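You operate a simulated robot arm through the tools that you are given. There is no shell and no other tool.

You are at the controls of a simulated two-armed robot. One attempt, no reset.

TASK
Clamp the blue rib, tap its bulge flat and stand the straight edge along it.
Fine: put the mallet back on its rest. Set down upright: mallet.

It is judged by the outcome, as a careful person would: the job done as asked, and still so three seconds after it is handed in. It fails if anything else is knocked over, pushed out of place, dropped, spilled or broken.

THE ROBOT
Two 7-joint arms with two-finger parallel grippers on one trunk that stands fixed in place. Base frame: the origin is at the foot of the trunk, x ahead of it, y to its left, z up. Readings come in mm, degrees, newtons and seconds.
The left shoulder is at [50, 158, 1158], the right one opposite. With the tool pointing down near the work surface each hand reaches from about 100 to 660 mm from the base axis, measured 20 degrees to its own side. Payload 3.91 kg a hand.
The tool frame of a hand sits at the grasp point between the pads (the TCP): z along the fingers, y along the line on which they close. The tips reach 30 mm beyond it. The gripper opens to 110 mm. The fingers are 20 mm wide and 10 mm thick; the gripper's body (48 by 112 mm) begins 55 mm behind the TCP.
Orientation is that of the tool frame in the base frame, as a unit quaternion [w, x, y, z]. With the fingers straight down and closing along the base's y, the tool's x points along the base's -x, its y along +y and its z along -z.

THE INTERFACE
- The arms move only by the tool jog_arm. It takes "left_deltas", "right_deltas" or both (then of equal length, played together; a hand with none holds still); each is a list of rows, each a list of 7 numbers: the shift along the base's x, y, z in units of 300 mm (1.0 is 300 mm), then the turn, a rotation vector about the base's x, y, z in units of 90 degrees (1.0 is 90 degrees), then the gripper command, from -1 (fully open) to 1 (shut), values between in proportion. In form: [[dx, dy, dz, wx, wy, wz, gripper], ...]. A call has 1 to 20 rows; each row is the pose to reach, as a shift and turn from the pose commanded when the call began. A call with a number of a shift or a turn outside -1 to 1 is refused whole. Each row takes 0.2 s and may step no farther than 50 mm and 8.6 degrees from the row before; otherwise, or with a gripper value out of range, the whole call is refused. A pose out of reach is approached as far as the arm can. The call stops where the force on the tool passes 40 N (or 10 N more than at its start, if that is more) or the arm is blocked; 0.2 s more then pass. The fingers move at their own pace (about 153 mm/s each) and stop on an object; they squeeze with about 20 N. The grip force told is the motor's: it shows also when the fingers shut on nothing. Time passes only in rows, and 0.2 s behind the last, so rows that repeat a pose let the fingers close. It gives the time, the measured TCP pose, the force on the tool (base axes), the opening and the grip force at its end, in the units of the frame above (readings bear some noise), with the torque about the TCP (base axes, N m) and any sound that the robot's microphone picked up.
- Cameras (640 x 400 px; columns grow to the right, rows downward): "scene" is now at [115.5, 43.8, 1318.3]; the picture's right is [0.59, -0.80, 0.00], its down [-0.40, -0.29, -0.87] and it looks along [0.70, 0.52, -0.49] (base axes); focal length 214 px, centre (320, 200). "left" rides on the left gripper at [72, -17, -103] in its tool frame; the picture's right is [0.23, 0.97, 0.00], its down [-0.76, 0.18, -0.62] and it looks along [-0.61, 0.14, 0.78] (tool axes); focal length 222 px, centre (320, 200). "right" rides on the right gripper at [72, 17, -103] in its tool frame; the picture's right is [-0.23, 0.97, 0.00], its down [-0.76, -0.18, -0.62] and it looks along [-0.61, -0.14, 0.78] (tool axes); focal length 222 px, centre (320, 200). There is no depth. A picture from a camera that has moved, and an enlarged one, comes with that camera's place and axes in the base frame and with its lens. The place of the scene camera against the robot may be out by one fixed shift of up to 25 mm in any direction.
- camera(camera): a new picture of that camera. It takes no simulated time.
- lift_body(by): slides the trunk up (or, below 0, down) by that many mm; the arms and the scene camera ride with it, the base frame stays. It gives what a move gives, with no picture.
- pan_tilt(pan, tilt): turns the head with the scene camera to pan (to the left, within 80 degrees either way) and tilt (down, from -29 to 69), counted from straight ahead of the robot. It gives what a move gives.
- inspect(camera, box): a new picture of the part [left, top, right, bottom] of that camera's present view, enlarged. It takes no simulated time.
- sign_off(): hands the job in; it is judged then, once.

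Places have to be worked out from the pictures, the camera data and where the tool is seen. Open the grippers and draw the arms clear of the work before you hand the job in, unless the task says otherwise.

The tools are called after "Call:" as name(argument=value, ...) on one line, values as JSON. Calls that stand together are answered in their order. jog_arm: Moves the arms, as the interface text tells. Its arguments: {"type":"object","properties":{"left_deltas":{"type":"array","items":{"type":"array","items":{"type":"number"}}},"right_deltas":{"type":"array","items":{"type":"array","items":{"type":"number"}}}},"required":[]} The other tools are called the same way: lift_body (by) moves the trunk up or down; pan_tilt (pan, tilt) turns the head that bears the scene camera; camera (camera) takes a picture; inspect (camera, box) takes an enlarged picture of a part of a camera's view; sign_off () hands the job in.

At the start:

```text
clock: 0.0
left_eef_pos: [234.7, 326.8, 1208.5]
left_tool_rot: [0.0, -0.001, 1.0, 0.001]
left_wrist_force: [0.0, -0.2, 1.1]
left_torque: [-0.04, 0.03, 0.0]
left_opening: 110.3
left_gripper_force: 0.1
right_eef_pos: [277.3, 29.0, 1221.7]
right_tool_rot: [0.0, 0.0, 1.0, 0.0]
right_wrist_force: [-0.2, -0.9, 0.1]
right_torque: [0.02, 0.02, 0.01]
right_opening: 110.1
right_gripper_force: 0.1
trunk travel left (down, up): [-400.0, 82.0]
head pan, tilt (commanded): [36.5, 29.5]
```

scene: 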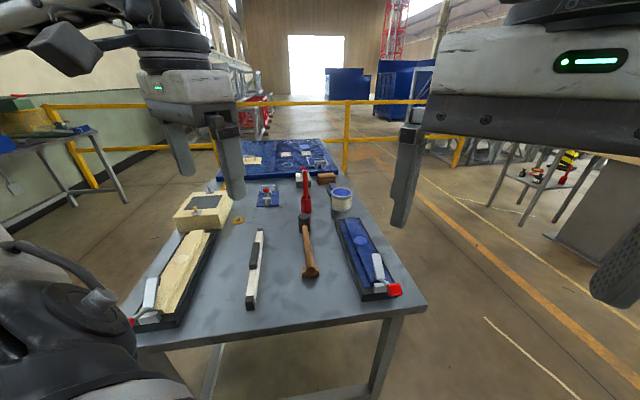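
right: 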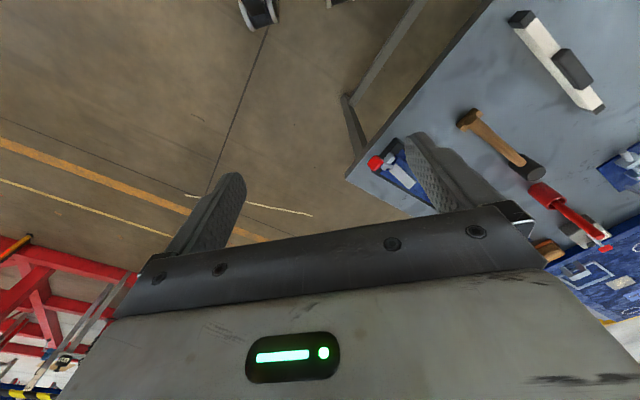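
left: 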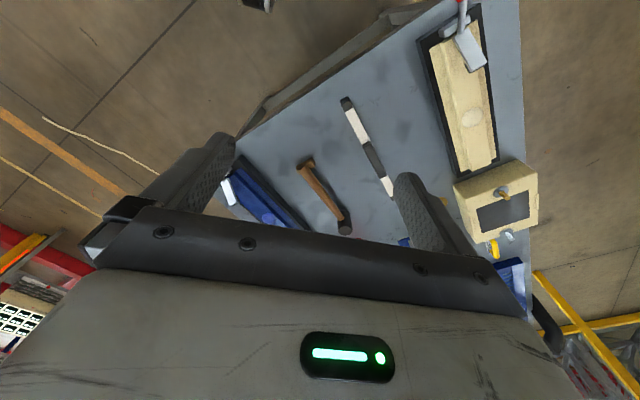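

I'll begin by taking enlarged views of the table to identify the blue rib, its clamp, the mallet, its rest and the straight edge.

Call:
inspect(camera="scene", box=[280, 160, 440, 310])

Call:
inspect(camera="scene", box=[120, 170, 300, 340])

Call:
inspect(camera="left", box=[200, 0, 560, 260])

Call:
inspect(camera="right", box=[340, 0, 640, 300])

```text
2.67 times, centred on (360, 235) of scene
camera zoom: at [115.5, 43.8, 1318.3], right [0.59, -0.8, 0.0], down [-0.4, -0.29, -0.87], along [0.7, 0.52, -0.49], focal length 572 px, centre (213, 107)
```

zoom: 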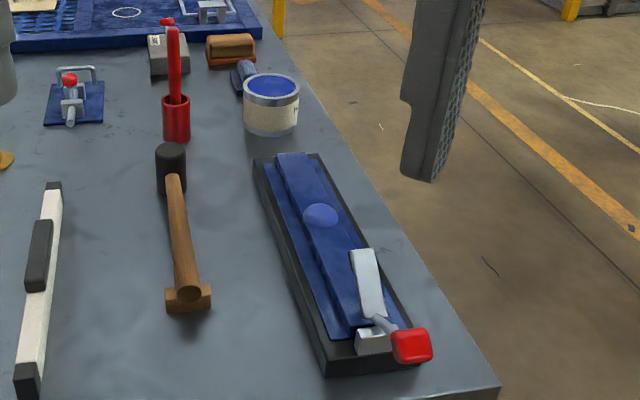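

```text
2.35 times, centred on (210, 255) of scene
camera zoom: at [115.5, 43.8, 1318.3], right [0.59, -0.8, 0.0], down [-0.4, -0.29, -0.87], along [0.7, 0.52, -0.49], focal length 505 px, centre (579, 71)
```

zoom: 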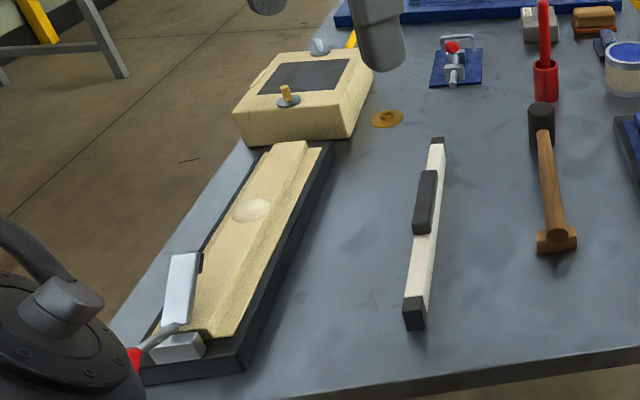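

```text
1.54 times, centred on (380, 130) of left
camera zoom: at [163.2, 311.6, 1311.5], right [-0.23, 0.97, 0.0], down [0.76, 0.18, 0.62], along [0.61, 0.14, -0.78], focal length 342 px, centre (228, 308)
```

zoom: 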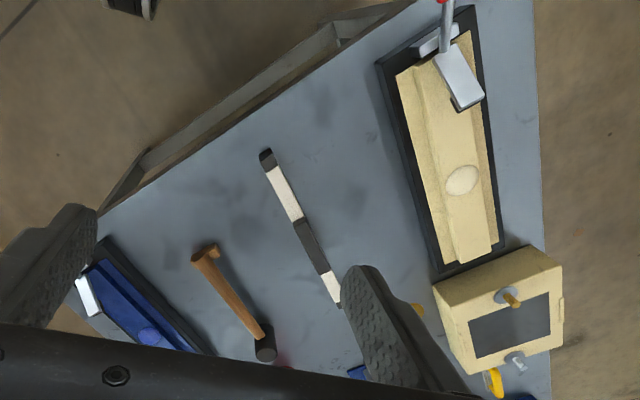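

```text
1.33 times, centred on (490, 150) of right
camera zoom: at [205.1, 44.6, 1324.8], right [0.23, 0.97, 0.0], down [0.76, -0.18, 0.62], along [0.61, -0.14, -0.78], focal length 296 px, centre (93, 267)
```

zoom: 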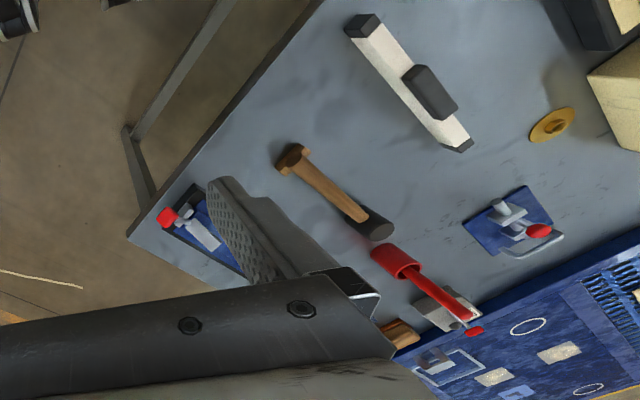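

The table stands ahead and to the left with the blue rib, mallet and straight edge on it. I'll turn the head to get better centred views of the table.

Call:
pan_tilt(pan=30, tilt=48)

Call:
camera(camera="scene")

```text
clock: 0.8
left_eef_pos: [236.3, 327.5, 1208.4]
left_tool_rot: [0.001, -0.001, 1.0, 0.001]
left_wrist_force: [-0.5, -0.5, -0.7]
left_torque: [-0.02, 0.0, -0.02]
left_opening: 109.9
left_gripper_force: 0.1
right_eef_pos: [278.0, 29.8, 1221.4]
right_tool_rot: [0.0, 0.001, 1.0, 0.001]
right_wrist_force: [0.9, 0.5, -2.4]
right_torque: [-0.05, 0.01, -0.04]
right_opening: 110.1
right_gripper_force: 0.0
trunk travel left (down, up): [-400.0, 82.0]
head pan, tilt (commanded): [30.0, 48.0]
```

```text
taken
camera scene: at [111.0, 30.3, 1291.7], right [0.51, -0.86, 0.0], down [-0.63, -0.37, -0.68], along [0.58, 0.35, -0.73], focal length 214 px, centre (320, 200)
```

scene: 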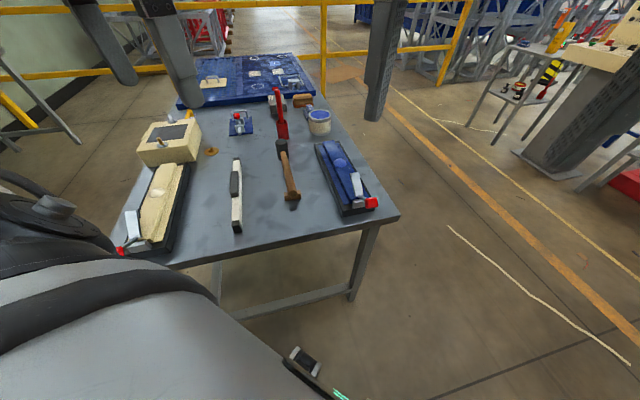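

I estimate the table top near z≈820–840, the bulge around (630, 265), the mallet between (454, 329) and (600, 485). I'll lower both hands partway over the near part of the table for closer pictures.

Call:
jog_arm(left_deltas=[[0.08, 0.0, -0.1, 0, 0, 0, -1], [0.16, 0.0, -0.2, 0, 0, 0, -1], [0.24, 0.0, -0.3, 0, 0, 0, -1], [0.32, 0.0, -0.4, 0, 0, 0, -1]], right_deltas=[[0.08, 0.05, -0.1, 0, 0, 0, -1], [0.16, 0.1, -0.2, 0, 0, 0, -1], [0.24, 0.15, -0.3, 0, 0, 0, -1], [0.32, 0.2, -0.4, 0, 0, 0, -1]])

Call:
camera(camera="left")

Call:
camera(camera="right")

Call:
camera(camera="scene")

```text
clock: 1.8
left_eef_pos: [332.5, 330.2, 1086.5]
left_tool_rot: [0.001, -0.001, 1.0, -0.001]
left_wrist_force: [0.1, -0.2, -0.7]
left_torque: [-0.05, 0.0, -0.03]
left_opening: 109.9
left_gripper_force: 0.1
right_eef_pos: [374.0, 87.3, 1100.8]
right_tool_rot: [0.0, 0.0, 1.0, 0.0]
right_wrist_force: [0.9, 0.7, 0.2]
right_torque: [-0.01, 0.0, -0.05]
right_opening: 110.1
right_gripper_force: 0.1
trunk travel left (down, up): [-400.0, 82.0]
head pan, tilt (commanded): [30.0, 48.0]
```

```text
taken
camera left: at [259.4, 313.6, 1189.6], right [-0.23, 0.97, 0.0], down [0.76, 0.18, 0.62], along [0.61, 0.14, -0.78], focal length 222 px, centre (320, 200)
```

left: 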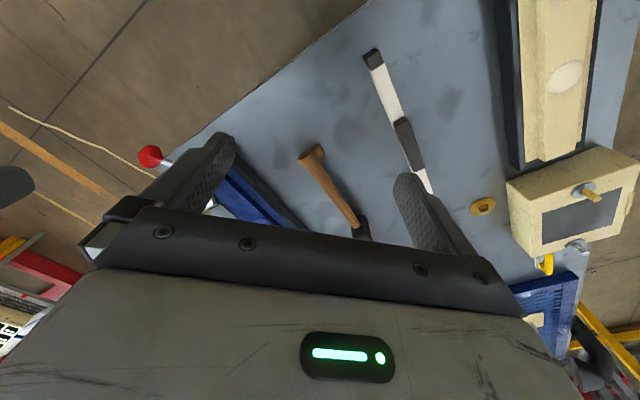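

```text
taken
camera right: at [302.5, 102.9, 1203.6], right [0.23, 0.97, 0.0], down [0.76, -0.18, 0.62], along [0.61, -0.14, -0.78], focal length 222 px, centre (320, 200)
```

right: 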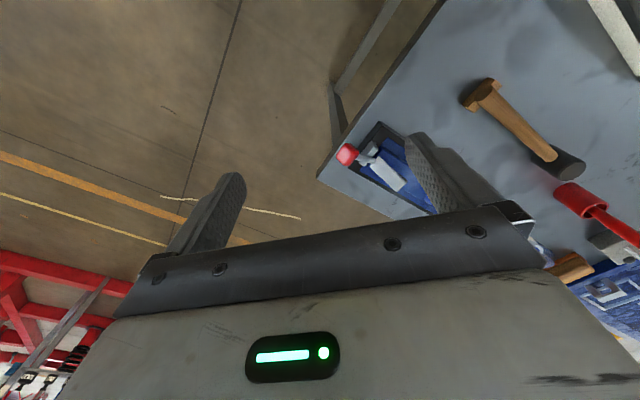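

```text
taken
camera scene: at [111.5, 29.6, 1290.6], right [0.5, -0.87, 0.0], down [-0.64, -0.37, -0.67], along [0.58, 0.33, -0.74], focal length 214 px, centre (320, 200)
```

scene: 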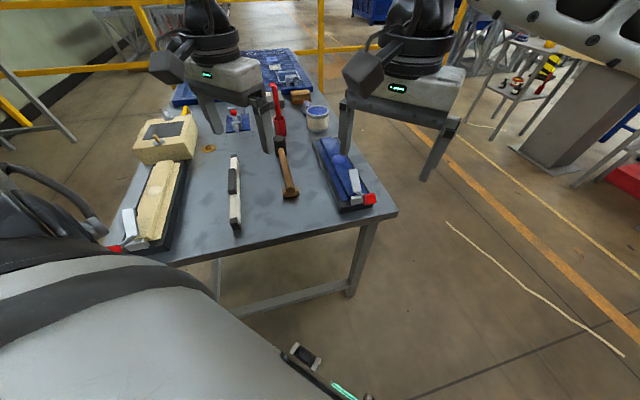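

Triangulating gives the clamp's red knob near (464, 108, 900) and the mallet's handle end near (450, 340, 820). I zoom in on these pictures.

Call:
inspect(camera="right", box=[310, 90, 470, 240])

Call:
inspect(camera="right", box=[440, 50, 640, 290])

Call:
inspect(camera="scene", box=[290, 110, 410, 230])

Call:
inspect(camera="scene", box=[90, 110, 210, 260])

Call:
inspect(camera="scene", box=[200, 70, 340, 240])

```text
2.67 times, centred on (390, 165) of right
camera zoom: at [302.5, 102.9, 1203.6], right [0.23, 0.97, 0.0], down [0.76, -0.18, 0.62], along [0.61, -0.14, -0.78], focal length 592 px, centre (133, 293)
```

zoom: 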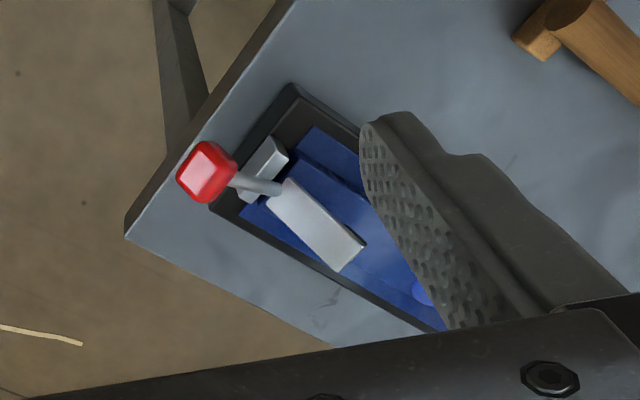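

```text
1.67 times, centred on (540, 170) of right
camera zoom: at [302.5, 102.9, 1203.6], right [0.23, 0.97, 0.0], down [0.76, -0.18, 0.62], along [0.61, -0.14, -0.78], focal length 370 px, centre (-47, 250)
```

zoom: 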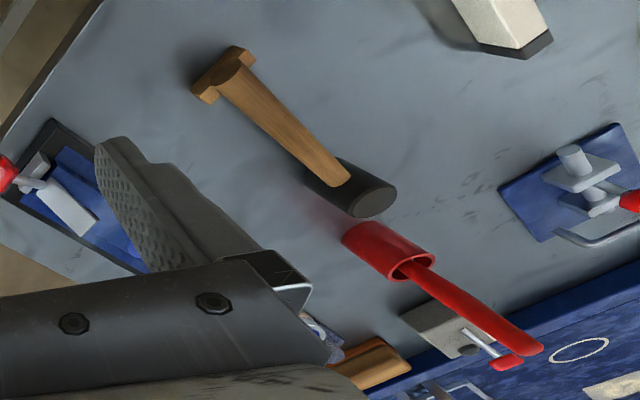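

```text
3.33 times, centred on (350, 170) of scene
camera zoom: at [111.5, 29.6, 1290.6], right [0.5, -0.87, 0.0], down [-0.64, -0.37, -0.67], along [0.58, 0.33, -0.74], focal length 715 px, centre (220, 300)
```

zoom: 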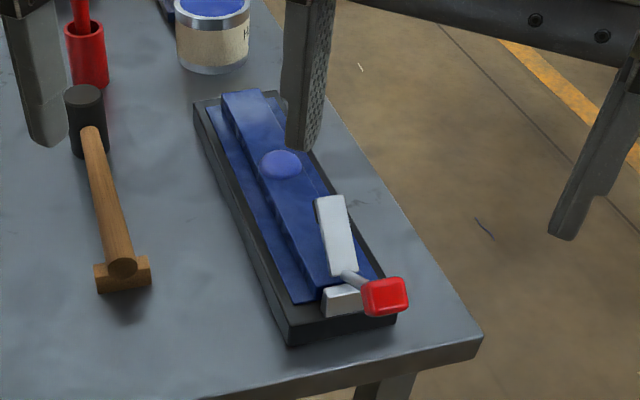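

```text
2.67 times, centred on (150, 185) of scene
camera zoom: at [111.5, 29.6, 1290.6], right [0.5, -0.87, 0.0], down [-0.64, -0.37, -0.67], along [0.58, 0.33, -0.74], focal length 572 px, centre (773, 240)
```

zoom: 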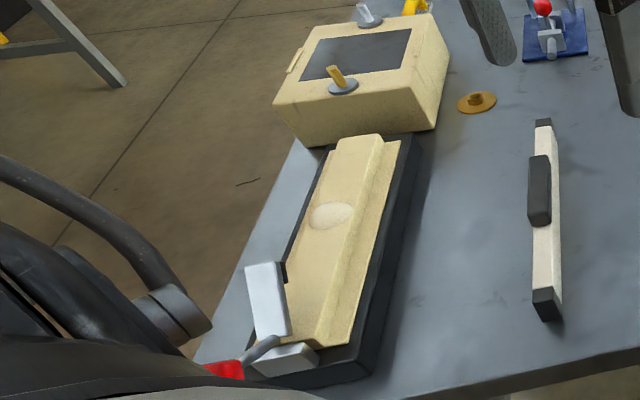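

```text
2.35 times, centred on (270, 155) of scene
camera zoom: at [111.5, 29.6, 1290.6], right [0.5, -0.87, 0.0], down [-0.64, -0.37, -0.67], along [0.58, 0.33, -0.74], focal length 505 px, centre (438, 306)
```

zoom: 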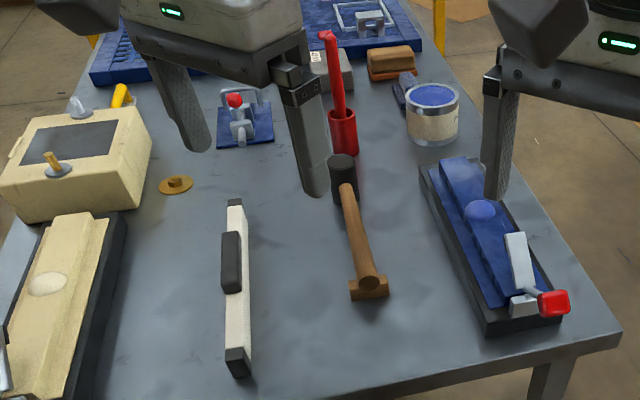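

The mallet rests with its head standing upright and handle on a small wooden cradle; the table's long axis runs about 45° left of ahead. I'll yaw both hands by 45° and lower them so the cameras look along the table at the straight edge and at the clamp.

Call:
jog_arm(left_deltas=[[-0.004, 0.07, -0.07, 0, 0, 0.0833, -1], [-0.008, 0.14, -0.14, 0, 0, 0.1667, -1], [-0.012, 0.21, -0.21, 0, 0, 0.25, -1], [-0.016, 0.28, -0.28, 0, 0, 0.3333, -1], [-0.02, 0.35, -0.35, 0, 0, 0.4167, -1], [-0.023, 0.42, -0.42, 0, 0, 0.5, -1]], right_deltas=[[0.038, -0.021, -0.07, 0, 0, 0.0833, -1], [0.076, -0.042, -0.14, 0, 0, 0.1667, -1], [0.115, -0.063, -0.22, 0, 0, 0.25, -1], [0.153, -0.084, -0.29, 0, 0, 0.3333, -1], [0.19, -0.105, -0.37, 0, 0, 0.4167, -1], [0.23, -0.127, -0.44, 0, 0, 0.5, -1]])

Call:
camera(camera="left")

Call:
camera(camera="right")

Call:
camera(camera="scene")

```text
clock: 3.2
left_eef_pos: [326.2, 455.0, 959.7]
left_tool_rot: [0.002, -0.384, 0.923, 0.0]
left_wrist_force: [-0.8, 0.0, -0.4]
left_torque: [0.01, -0.01, -0.01]
left_opening: 110.2
left_gripper_force: 0.1
right_eef_pos: [442.6, 50.4, 969.2]
right_tool_rot: [0.0, -0.384, 0.923, 0.0]
right_wrist_force: [0.4, 0.4, -0.1]
right_torque: [0.02, 0.02, 0.02]
right_opening: 109.9
right_gripper_force: 0.1
trunk travel left (down, up): [-400.0, 82.0]
head pan, tilt (commanded): [30.0, 48.0]
```

```text
taken
camera left: at [286.6, 391.6, 1063.0], right [-0.85, 0.52, 0.0], down [0.41, 0.67, 0.62], along [0.33, 0.53, -0.78], focal length 222 px, centre (320, 200)
```

left: 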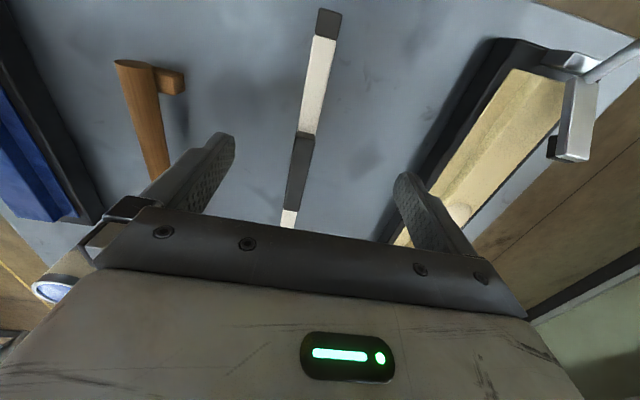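

```text
taken
camera right: at [379.0, 9.3, 1071.6], right [-0.53, 0.85, 0.0], down [0.66, 0.41, 0.62], along [0.53, 0.33, -0.78], focal length 222 px, centre (320, 200)
```

right: 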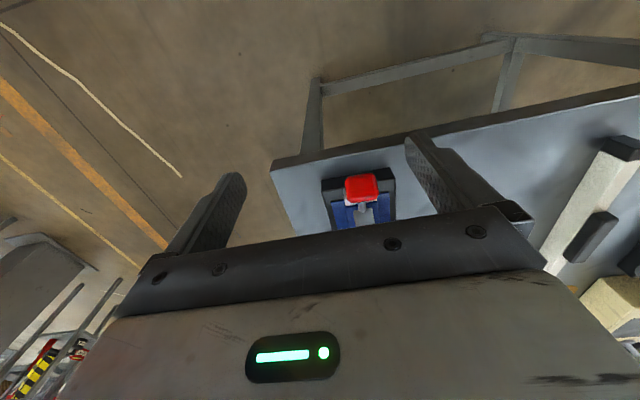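

```text
taken
camera scene: at [111.0, 29.4, 1290.6], right [0.5, -0.87, 0.0], down [-0.64, -0.37, -0.67], along [0.58, 0.33, -0.74], focal length 214 px, centre (320, 200)
```

scene: 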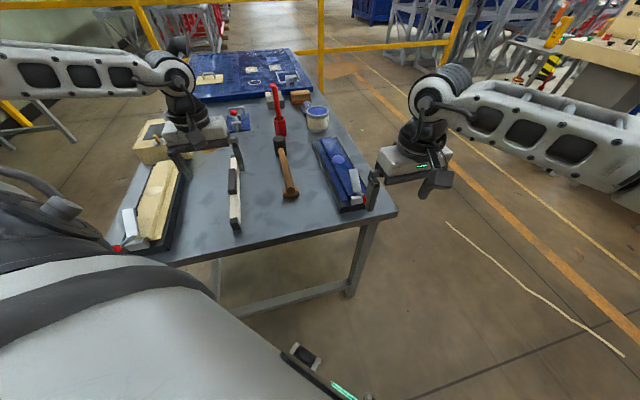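

I'll enlarge the useful parts of these new views: straight edge, mallet cradle, yellow clamp (for its mechanism) and blue clamp.

Call:
inspect(camera="left", box=[240, 0, 400, 240])

Call:
inspect(camera="left", box=[80, 40, 240, 200])

Call:
inspect(camera="left", box=[460, 20, 640, 220])

Call:
inspect(camera="right", box=[300, 150, 440, 240])

Call:
inspect(camera="scene", box=[300, 120, 400, 220])

Call:
inspect(camera="scene", box=[215, 130, 315, 240])

```text
1.67 times, centred on (320, 120) of left
camera zoom: at [286.6, 391.6, 1063.0], right [-0.85, 0.52, 0.0], down [0.41, 0.67, 0.62], along [0.33, 0.53, -0.78], focal length 370 px, centre (320, 333)
```

zoom: 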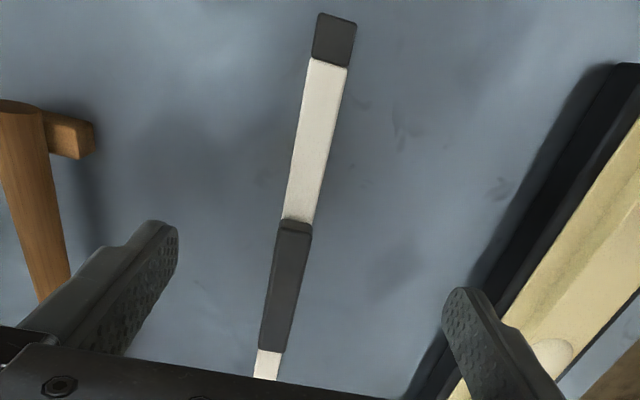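

```text
2.50 times, centred on (160, 120) of left
camera zoom: at [286.6, 391.6, 1063.0], right [-0.85, 0.52, 0.0], down [0.41, 0.67, 0.62], along [0.33, 0.53, -0.78], focal length 555 px, centre (720, 400)
```

zoom: 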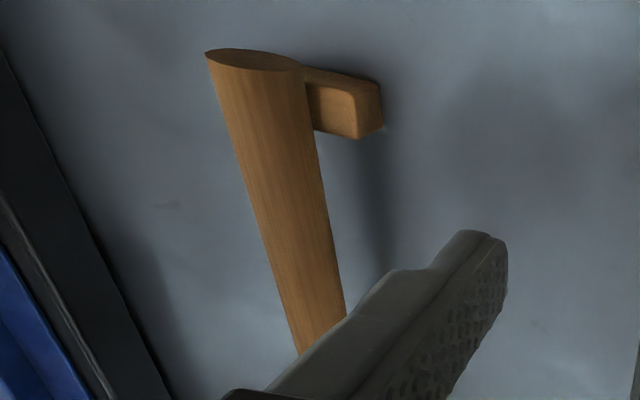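

```text
2.00 times, centred on (550, 120) of left
camera zoom: at [286.6, 391.6, 1063.0], right [-0.85, 0.52, 0.0], down [0.41, 0.67, 0.62], along [0.33, 0.53, -0.78], focal length 444 px, centre (-140, 360)
```

zoom: 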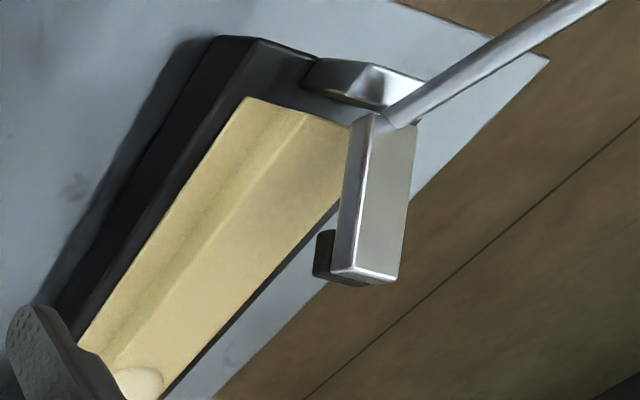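

```text
4.44 times, centred on (370, 195) of right
camera zoom: at [379.0, 9.3, 1071.6], right [-0.53, 0.85, 0.0], down [0.66, 0.41, 0.62], along [0.53, 0.33, -0.78], focal length 987 px, centre (98, 222)
```

zoom: 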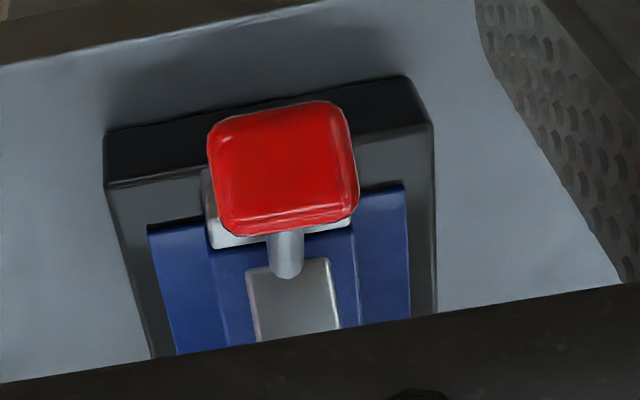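

```text
4.00 times, centred on (350, 170) of scene
camera zoom: at [111.0, 29.4, 1290.6], right [0.5, -0.87, 0.0], down [-0.64, -0.37, -0.67], along [0.58, 0.33, -0.74], focal length 858 px, centre (200, 320)
```

zoom: 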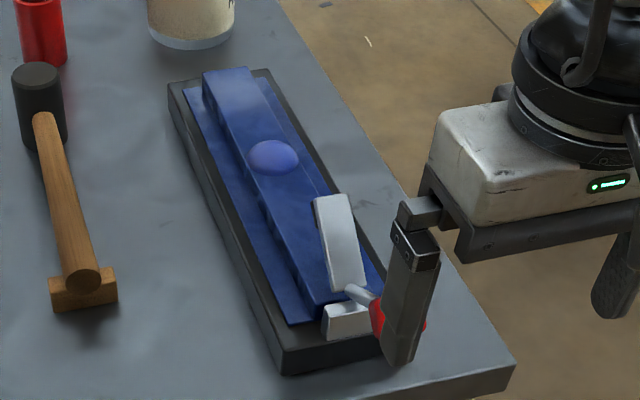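

```text
3.64 times, centred on (265, 185) of scene
camera zoom: at [111.0, 29.4, 1290.6], right [0.5, -0.87, 0.0], down [-0.64, -0.37, -0.67], along [0.58, 0.33, -0.74], focal length 780 px, centre (520, 254)
```

zoom: 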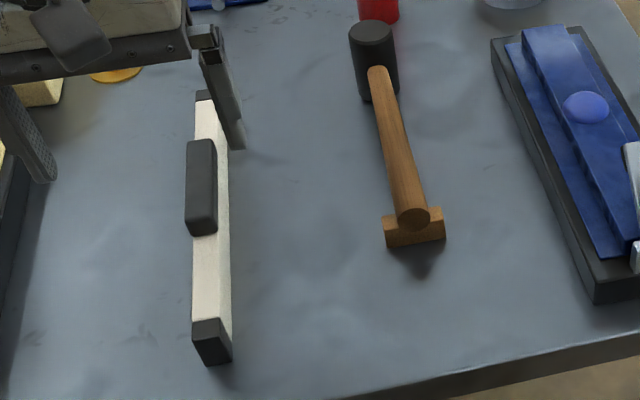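

From the pictures I judge the lever pivot near (500, 152, 876), bar tip raised at about (537, 185, 909) and red knob near (462, 108, 900), with the rib running along 45° and its bulge near (609, 266, 860). I'll bring the right hand above the knob, half-closed, to check alignment.

Call:
jog_arm(right_deltas=[[0.022, 0.064, 0.0, 0, 0, 0, -0.1], [0.044, 0.128, 0.0, 0, 0, 0, -0.1], [0.066, 0.192, 0.0, 0, 0, 0, -0.1]])

Call:
camera(camera="right")

Call:
inspect(camera="scene", box=[300, 120, 400, 220])

```text
clock: 4.0
left_eef_pos: [325.1, 453.1, 959.7]
left_tool_rot: [0.001, -0.383, 0.924, 0.0]
left_wrist_force: [0.3, 0.3, 0.4]
left_torque: [-0.03, -0.02, -0.02]
left_opening: 110.0
left_gripper_force: 0.0
right_eef_pos: [461.2, 109.4, 968.2]
right_tool_rot: [0.001, -0.383, 0.924, -0.001]
right_wrist_force: [-0.1, -0.4, 0.6]
right_torque: [-0.04, -0.02, -0.02]
right_opening: 60.6
right_gripper_force: 0.0
trunk travel left (down, up): [-400.0, 82.0]
head pan, tilt (commanded): [30.0, 48.0]
```

```text
taken
camera right: at [397.3, 68.1, 1071.4], right [-0.53, 0.85, 0.0], down [0.66, 0.41, 0.62], along [0.53, 0.33, -0.78], focal length 222 px, centre (320, 200)
```

right: 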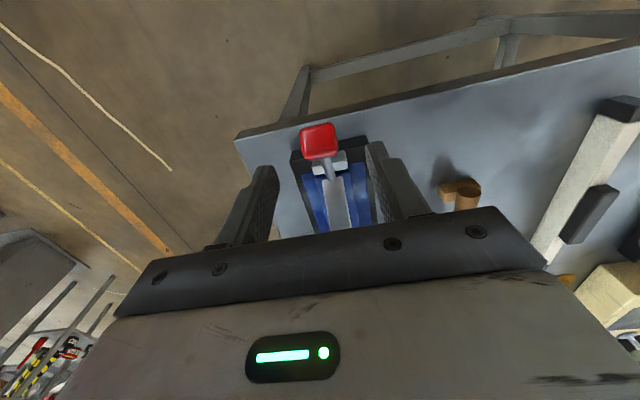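

```text
4.00 times, centred on (350, 170) of scene
camera zoom: at [110.8, 29.5, 1290.6], right [0.5, -0.87, 0.0], down [-0.64, -0.37, -0.67], along [0.58, 0.33, -0.74], focal length 858 px, centre (200, 320)
```

zoom: 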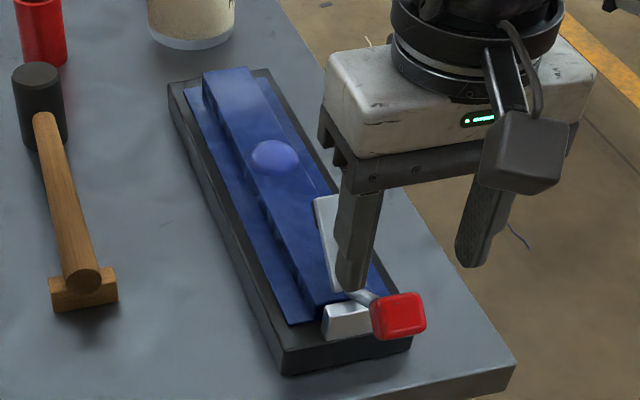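

The knob lies right beneath the right TCP (projecting to (460.6, 108.4) at z≈900). I descend to z≈900 with the fingers straddling it and then close.

Call:
jog_arm(right_deltas=[[0, 0, -0.075, 0, 0, 0, -0.1], [0, 0, -0.15, 0, 0, 0, -0.1], [0, 0, -0.22, 0, 0, 0, -0.1]])

Call:
camera(camera="right")

Call:
inspect(camera="scene", box=[300, 120, 400, 220])

```text
clock: 4.8
left_eef_pos: [325.2, 453.6, 960.0]
left_tool_rot: [0.0, -0.383, 0.924, 0.0]
left_wrist_force: [-0.3, 0.2, -0.6]
left_torque: [-0.03, 0.03, 0.01]
left_opening: 110.3
left_gripper_force: 0.1
right_eef_pos: [462.0, 107.5, 900.4]
right_tool_rot: [0.0, -0.383, 0.924, 0.0]
right_wrist_force: [-1.3, 0.2, -0.1]
right_torque: [0.03, 0.0, -0.01]
right_opening: 60.5
right_gripper_force: 0.0
trunk travel left (down, up): [-400.0, 82.0]
head pan, tilt (commanded): [30.0, 48.0]
```

```text
taken
camera right: at [398.8, 67.1, 1004.6], right [-0.53, 0.85, 0.0], down [0.66, 0.41, 0.62], along [0.53, 0.33, -0.78], focal length 222 px, centre (320, 200)
```

right: 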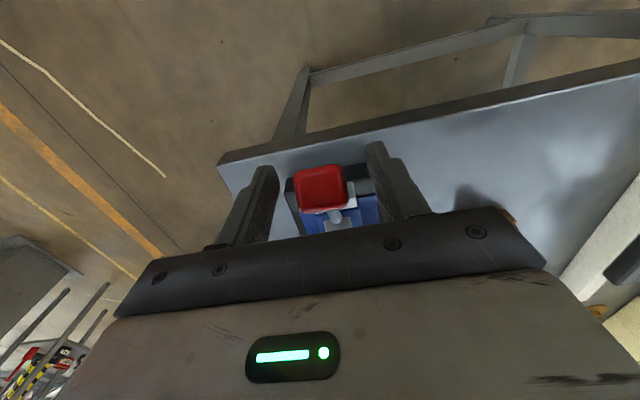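

```text
4.00 times, centred on (350, 170) of scene
camera zoom: at [110.9, 29.3, 1290.7], right [0.5, -0.87, 0.0], down [-0.64, -0.37, -0.67], along [0.58, 0.33, -0.74], focal length 858 px, centre (200, 320)
```

zoom: 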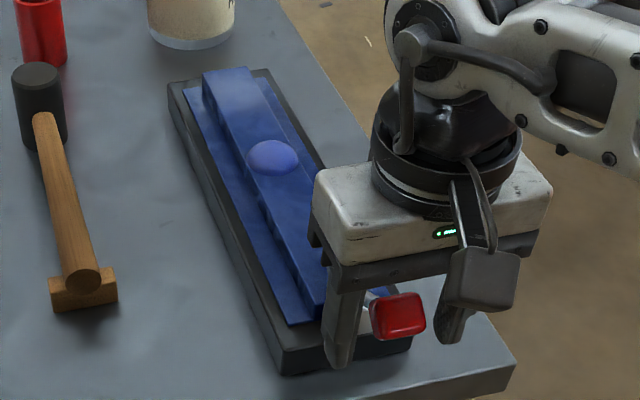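

The knob sits centred between the pads at the TCP. I close the gripper on it.

Call:
jog_arm(right_deltas=[[0, 0, 0, 0, 0, 0, 1], [0, 0, 0, 0, 0, 0, 1]])

Call:
camera(camera="right")

```text
clock: 5.4
left_eef_pos: [325.3, 454.8, 959.8]
left_tool_rot: [0.001, -0.384, 0.924, 0.0]
left_wrist_force: [-0.1, 0.6, -0.5]
left_torque: [0.01, 0.01, 0.0]
left_opening: 110.1
left_gripper_force: 0.1
right_eef_pos: [461.7, 108.0, 901.8]
right_tool_rot: [0.0, -0.383, 0.924, 0.001]
right_wrist_force: [-1.5, 0.9, -1.8]
right_torque: [-0.09, 0.08, 0.02]
right_opening: 29.8
right_gripper_force: 44.9
trunk travel left (down, up): [-400.0, 82.0]
head pan, tilt (commanded): [30.0, 48.0]
```

```text
taken
camera right: at [398.4, 67.5, 1004.8], right [-0.53, 0.85, 0.0], down [0.66, 0.41, 0.62], along [0.53, 0.33, -0.78], focal length 222 px, centre (320, 200)
```

right: 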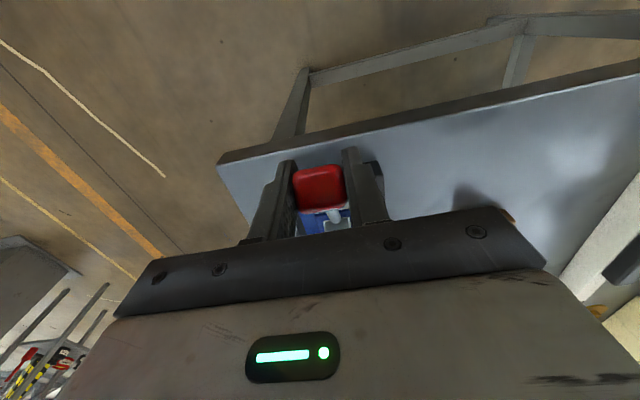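

Gripped: the knob measures 29.8 mm. I test the lever's motion with a small step up and forward along the arc I expect, watching the force.

Call:
jog_arm(right_deltas=[[0.003, 0.003, 0.009, 0, 0, 0, 1], [0.0055, 0.0055, 0.0185, 0, 0, 0, 1]])

Call:
inspect(camera="scene", box=[300, 120, 400, 220])

Call:
inspect(camera="right", box=[260, 140, 400, 240])

```text
clock: 6.0
left_eef_pos: [326.3, 453.6, 959.5]
left_tool_rot: [-0.001, -0.384, 0.923, 0.0]
left_wrist_force: [0.5, 0.1, 0.1]
left_torque: [-0.02, 0.01, -0.04]
left_opening: 110.1
left_gripper_force: 0.0
right_eef_pos: [463.8, 109.5, 906.0]
right_tool_rot: [-0.002, -0.383, 0.924, 0.0]
right_wrist_force: [-7.5, 1.2, -19.0]
right_torque: [-1.1, 0.61, -0.1]
right_opening: 29.9
right_gripper_force: 44.9
trunk travel left (down, up): [-400.0, 82.0]
head pan, tilt (commanded): [30.0, 48.0]
```

```text
4.00 times, centred on (350, 170) of scene
camera zoom: at [111.6, 29.9, 1290.3], right [0.5, -0.87, 0.0], down [-0.64, -0.37, -0.67], along [0.58, 0.33, -0.74], focal length 858 px, centre (200, 320)
```

zoom: 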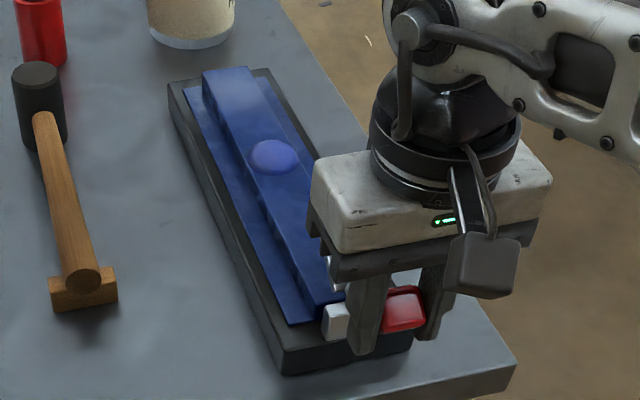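

```text
4.00 times, centred on (330, 190) of right
camera zoom: at [400.7, 69.7, 1010.0], right [-0.53, 0.85, 0.0], down [0.67, 0.42, 0.62], along [0.53, 0.33, -0.79], focal length 888 px, centre (280, 240)
```

zoom: 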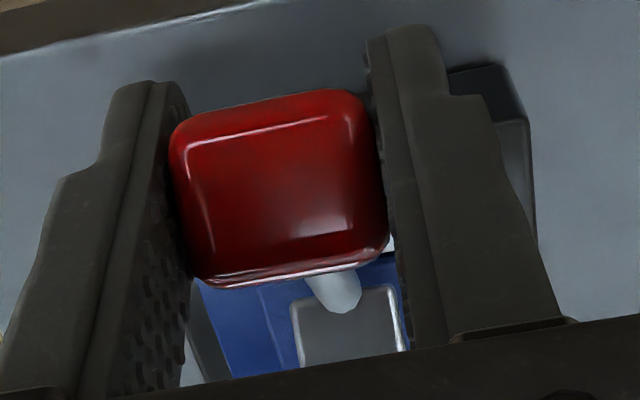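

The lever moved about 4 mm up with ~20 N of resistance and a twisting torque in the sense of the lever turning forward, consistent with a stiff hinge. I follow the arc further while turning the hand with it.

Call:
jog_arm(right_deltas=[[0.004, 0.004, 0.008, -0.04, 0.04, 0, 1], [0.008, 0.008, 0.015, -0.07, 0.07, 0, 1], [0.011, 0.011, 0.0217, -0.094, 0.094, 0, 1]])

Call:
inspect(camera="scene", box=[300, 120, 400, 220])

Call:
inspect(camera="right", box=[260, 140, 400, 240])

```text
clock: 6.8
left_eef_pos: [325.8, 455.6, 959.3]
left_tool_rot: [-0.001, -0.383, 0.924, -0.002]
left_wrist_force: [-0.2, 0.0, 0.0]
left_torque: [0.01, -0.01, 0.0]
left_opening: 109.9
left_gripper_force: 0.0
right_eef_pos: [468.2, 115.5, 914.6]
right_tool_rot: [-0.093, -0.383, 0.918, -0.035]
right_wrist_force: [1.6, 30.6, -2.8]
right_torque: [0.37, -1.12, -0.38]
right_opening: 29.4
right_gripper_force: 44.7
right hand out of reach, approached as far as the arm can: row 3
trunk travel left (down, up): [-400.0, 82.0]
head pan, tilt (commanded): [30.0, 48.0]
```

```text
4.00 times, centred on (350, 170) of scene
camera zoom: at [111.1, 32.2, 1290.7], right [0.5, -0.87, 0.0], down [-0.64, -0.37, -0.67], along [0.58, 0.33, -0.74], focal length 858 px, centre (200, 320)
```

zoom: 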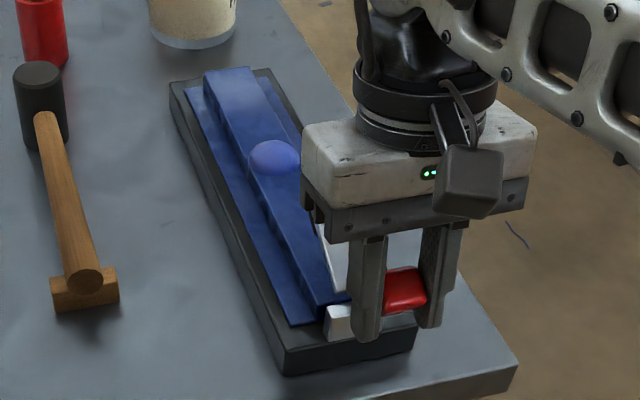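

```text
4.00 times, centred on (330, 190) of right
camera zoom: at [420.6, 88.5, 1031.4], right [-0.53, 0.84, -0.04], down [0.74, 0.49, 0.46], along [0.41, 0.22, -0.89], focal length 888 px, centre (280, 240)
```

zoom: 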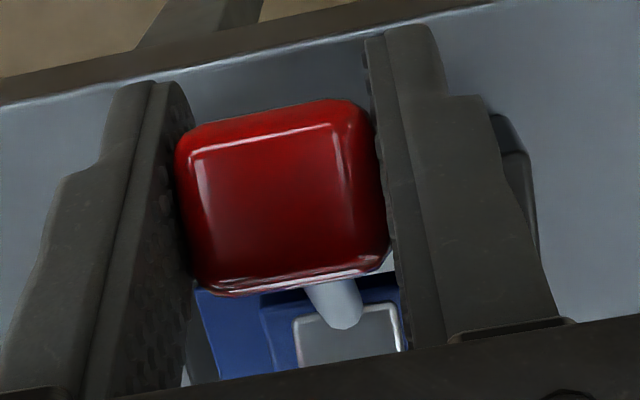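

The lever has swung about 15° (TCP now (468, 115, 915)), but the wrist turn put the arm at its limit and left a side load. I'll release slightly to relieve it and see whether the lever stays where it is.

Call:
jog_arm(right_deltas=[[0, 0, 0, 0, 0, 0, 0.0], [0, 0, 0, 0, 0, 0, 0.0]])

Call:
inspect(camera="scene", box=[300, 120, 400, 220])

Call:
inspect(camera="right", box=[260, 140, 400, 240])

```text
clock: 7.4
left_eef_pos: [326.4, 453.4, 959.6]
left_tool_rot: [0.0, -0.383, 0.924, 0.001]
left_wrist_force: [0.4, 0.5, -0.3]
left_torque: [0.01, 0.02, -0.01]
left_opening: 110.0
left_gripper_force: 0.2
right_eef_pos: [470.1, 107.4, 915.1]
right_tool_rot: [-0.097, -0.38, 0.919, -0.04]
right_wrist_force: [-1.1, -0.6, 0.8]
right_torque: [-0.04, -0.01, 0.04]
right_opening: 55.1
right_gripper_force: 0.0
trunk travel left (down, up): [-400.0, 82.0]
head pan, tilt (commanded): [30.0, 48.0]
```

```text
4.00 times, centred on (350, 170) of scene
camera zoom: at [110.9, 28.9, 1290.7], right [0.5, -0.87, 0.0], down [-0.64, -0.37, -0.67], along [0.58, 0.33, -0.74], focal length 858 px, centre (200, 320)
```

zoom: 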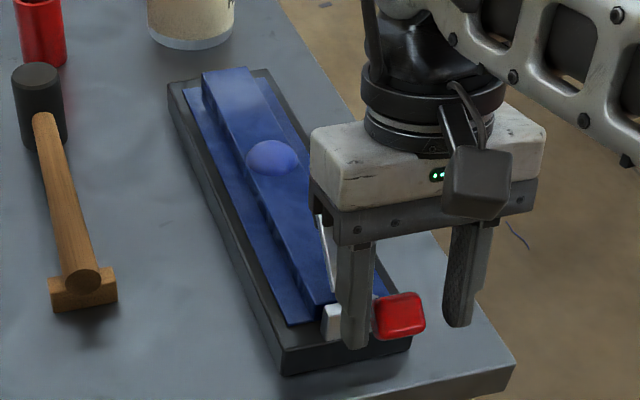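

```text
4.00 times, centred on (330, 190) of right
camera zoom: at [422.3, 82.5, 1031.2], right [-0.53, 0.85, -0.05], down [0.74, 0.49, 0.45], along [0.41, 0.2, -0.89], focal length 888 px, centre (280, 240)
```

zoom: 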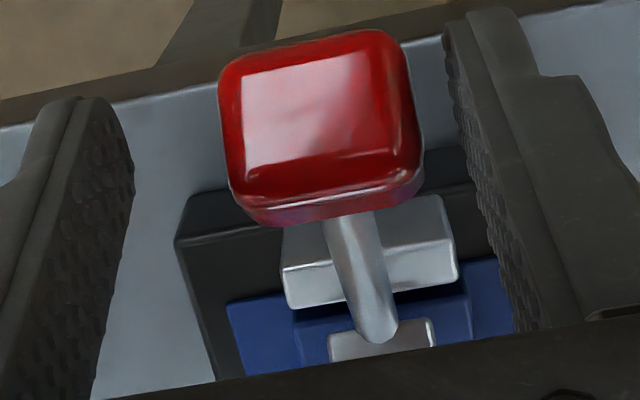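

On release the lever returned to its open rest (knob back at about (462, 107, 900)), so it must be carried fully over. Before going on I move the left hand, fingers shut, to a vantage point left of the clamp to watch it from the side.

Call:
jog_arm(left_deltas=[[0.02, -0.076, 0.045, 0, 0, -0.0926, 1], [0.04, -0.152, 0.09, 0, 0, -0.185, 1], [0.06, -0.227, 0.133, 0, 0, -0.278, 1], [0.081, -0.303, 0.178, 0, 0, -0.37, 1], [0.101, -0.379, 0.222, 0, 0, -0.463, 1], [0.121, -0.455, 0.267, 0, 0, -0.555, 1], [0.142, -0.53, 0.311, 0, 0, -0.648, 1], [0.162, -0.606, 0.356, 0, 0, -0.74, 1], [0.182, -0.682, 0.4, 0, 0, -0.833, 1]])

Call:
camera(camera="left")

```text
clock: 9.4
left_eef_pos: [379.6, 248.4, 1082.4]
left_tool_rot: [0.0, 0.259, 0.966, 0.0]
left_wrist_force: [-0.1, 0.1, 0.6]
left_torque: [0.0, -0.05, -0.03]
left_opening: 0.0
left_gripper_force: 20.4
right_eef_pos: [468.6, 107.5, 914.4]
right_tool_rot: [-0.096, -0.381, 0.919, -0.04]
right_wrist_force: [-0.9, -0.5, 0.1]
right_torque: [0.02, -0.02, -0.02]
right_opening: 55.0
right_gripper_force: 0.0
trunk travel left (down, up): [-400.0, 82.0]
head pan, tilt (commanded): [30.0, 48.0]
```

```text
taken
camera left: at [307.9, 270.7, 1185.8], right [0.29, 0.96, 0.0], down [0.75, -0.23, 0.62], along [0.6, -0.18, -0.78], focal length 222 px, centre (320, 200)
```

left: 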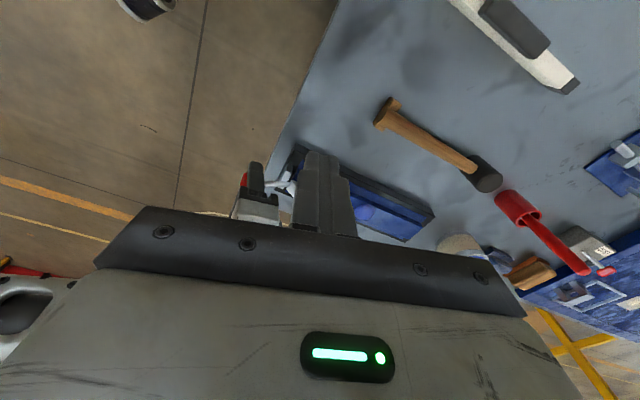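

Useful vantage; the left fingers just cover the bar, so I shift the left hand 50 mm to the left and look again.

Call:
jog_arm(left_deltas=[[0.03, 0.1, 0.0, 0, 0, 0, 1], [0.07, 0.2, 0.0, 0, 0, 0, 1]])

Call:
inspect(camera="left", box=[200, 120, 360, 220])

```text
clock: 10.0
left_eef_pos: [400.8, 312.7, 1082.0]
left_tool_rot: [0.001, 0.258, 0.966, -0.001]
left_wrist_force: [-0.1, -0.2, -0.6]
left_torque: [0.03, 0.0, 0.0]
left_opening: 0.0
left_gripper_force: 19.9
right_eef_pos: [469.1, 108.4, 915.2]
right_tool_rot: [-0.096, -0.38, 0.919, -0.04]
right_wrist_force: [0.0, -0.1, -0.2]
right_torque: [0.02, -0.01, 0.01]
right_opening: 54.8
right_gripper_force: 0.0
trunk travel left (down, up): [-400.0, 82.0]
head pan, tilt (commanded): [30.0, 48.0]
```

```text
4.00 times, centred on (280, 170) of left
camera zoom: at [328.6, 334.4, 1185.1], right [0.29, 0.96, 0.0], down [0.75, -0.23, 0.62], along [0.6, -0.18, -0.78], focal length 888 px, centre (480, 320)
```

zoom: 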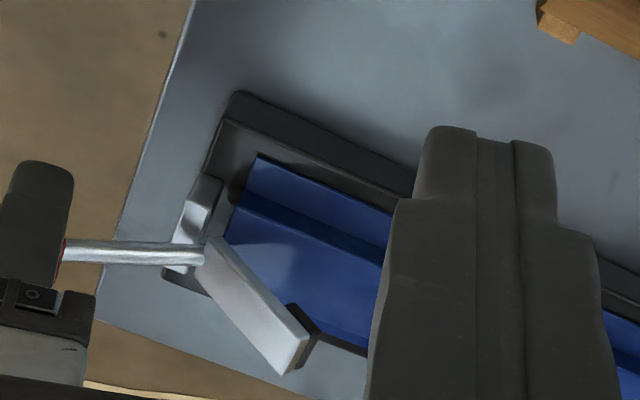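

The side view shows a rigid L-shaped lever: bar and pad raised about 45° and rod leaning back, pivot near (505, 153, 858). I'll lift off, tilt the right hand 45° so its fingers lie along the rod, and stop short of the knob.

Call:
jog_arm(right_deltas=[[0, 0, 0.13, 0, 0, 0, -0.36], [-0.04, -0.03, 0.22, 0.056, -0.056, 0, -0.36], [-0.07, -0.06, 0.22, 0.112, -0.112, 0, -0.36], [-0.1, -0.09, 0.21, 0.168, -0.168, 0, -0.36], [-0.12, -0.11, 0.2, 0.224, -0.224, 0, -0.36], [-0.14, -0.125, 0.18, 0.28, -0.28, 0, -0.36], [-0.15, -0.132, 0.16, 0.336, -0.336, 0, -0.36], [-0.158, -0.136, 0.15, 0.392, -0.392, 0, -0.36], [-0.158, -0.136, 0.139, 0.4478, -0.4478, 0, -0.36]])

Call:
camera(camera="right")

Call:
inspect(camera="left", box=[160, 100, 360, 220])

Call:
inspect(camera="scene", box=[280, 120, 420, 240])

```text
clock: 12.0
left_eef_pos: [399.5, 310.9, 1081.2]
left_tool_rot: [0.001, 0.259, 0.966, 0.0]
left_wrist_force: [0.5, -0.4, -1.0]
left_torque: [0.0, -0.03, 0.0]
left_opening: 0.3
left_gripper_force: 19.4
right_eef_pos: [420.8, 66.8, 956.1]
right_tool_rot: [0.354, -0.353, 0.853, 0.148]
right_wrist_force: [-0.2, 0.1, -0.4]
right_torque: [0.0, 0.03, 0.01]
right_opening: 74.7
right_gripper_force: 0.0
trunk travel left (down, up): [-400.0, 82.0]
head pan, tilt (commanded): [30.0, 48.0]
```

```text
taken
camera right: at [321.0, -10.9, 977.6], right [-0.58, 0.8, 0.16], down [0.19, -0.06, 0.98], along [0.79, 0.6, -0.12], focal length 222 px, centre (320, 200)
```

right: 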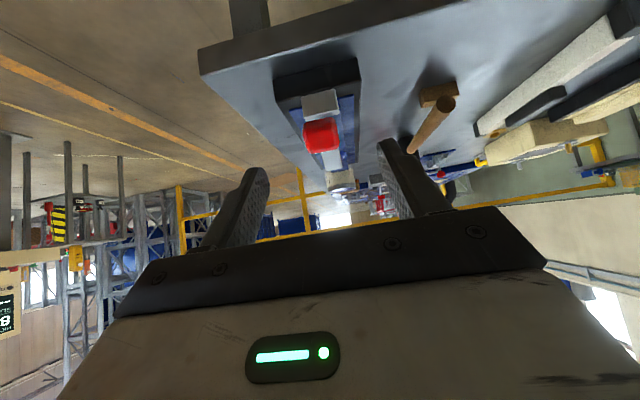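

```text
3.20 times, centred on (260, 160) of left
camera zoom: at [328.5, 333.8, 1185.2], right [0.29, 0.96, 0.0], down [0.75, -0.22, 0.62], along [0.6, -0.18, -0.78], focal length 711 px, centre (512, 328)
```

zoom: 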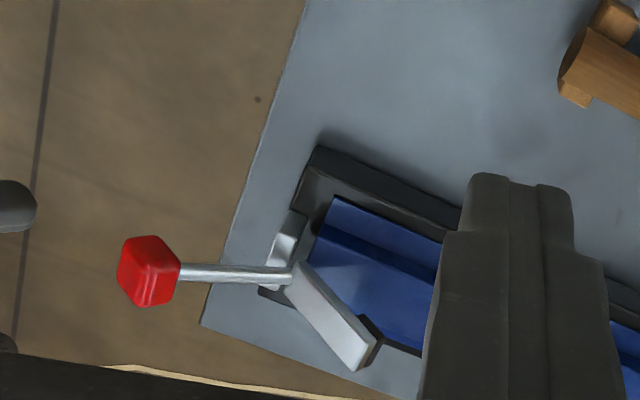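

```text
3.33 times, centred on (350, 180) of scene
camera zoom: at [110.9, 29.2, 1290.7], right [0.5, -0.87, 0.0], down [-0.64, -0.37, -0.67], along [0.58, 0.33, -0.74], focal length 715 px, centre (220, 267)
```

zoom: 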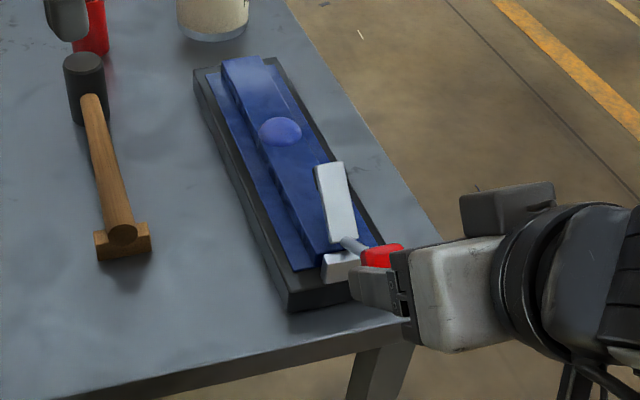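

The knob lies straight ahead on the right hand's approach line, about 79 mm beyond the TCP. I advance along the tool axis to bring it between the pads and then close.

Call:
jog_arm(right_deltas=[[0.044, 0.044, -0.062, 0, 0, 0, -0.36], [0.088, 0.088, -0.124, 0, 0, 0, -0.36], [0.13, 0.13, -0.184, 0, 0, 0, -0.36], [0.13, 0.13, -0.184, 0, 0, 0, 1], [0.13, 0.13, -0.184, 0, 0, 0, 1]])

Call:
inspect(camera="left", box=[160, 100, 360, 220])

Call:
inspect(camera="right", box=[240, 80, 400, 240])

```text
clock: 13.2
left_eef_pos: [400.0, 311.7, 1081.2]
left_tool_rot: [0.0, 0.257, 0.966, -0.002]
left_wrist_force: [-0.1, 0.0, 0.3]
left_torque: [0.02, -0.03, -0.01]
left_opening: 0.1
left_gripper_force: 20.2
right_eef_pos: [460.9, 107.1, 902.1]
right_tool_rot: [0.353, -0.354, 0.853, 0.148]
right_wrist_force: [0.2, 4.9, -0.9]
right_torque: [0.1, -0.01, -0.06]
right_opening: 29.4
right_gripper_force: 44.8
trunk travel left (down, up): [-400.0, 82.0]
head pan, tilt (commanded): [30.0, 48.0]
```

```text
3.20 times, centred on (260, 160) of left
camera zoom: at [328.6, 334.5, 1184.9], right [0.29, 0.96, 0.0], down [0.75, -0.22, 0.62], along [0.6, -0.18, -0.78], focal length 711 px, centre (512, 328)
```

zoom: 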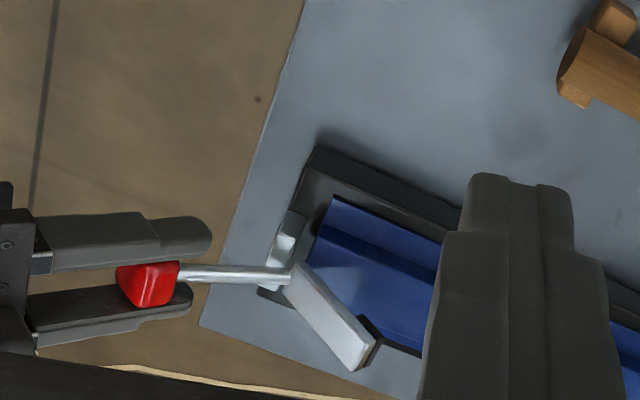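

```text
2.50 times, centred on (320, 160) of right
camera zoom: at [360.4, 29.4, 925.1], right [-0.58, 0.8, 0.16], down [0.2, -0.06, 0.98], along [0.79, 0.6, -0.12], focal length 555 px, centre (320, 300)
```

zoom: 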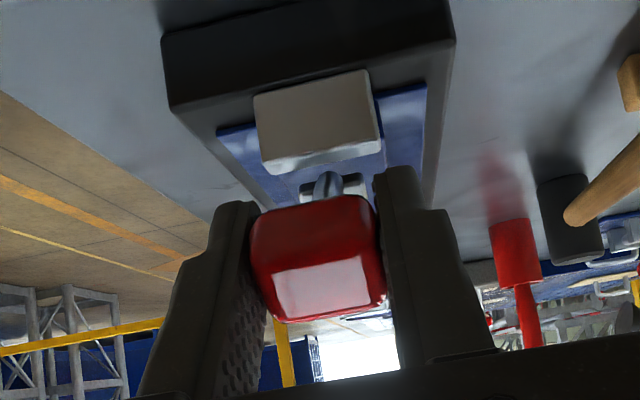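

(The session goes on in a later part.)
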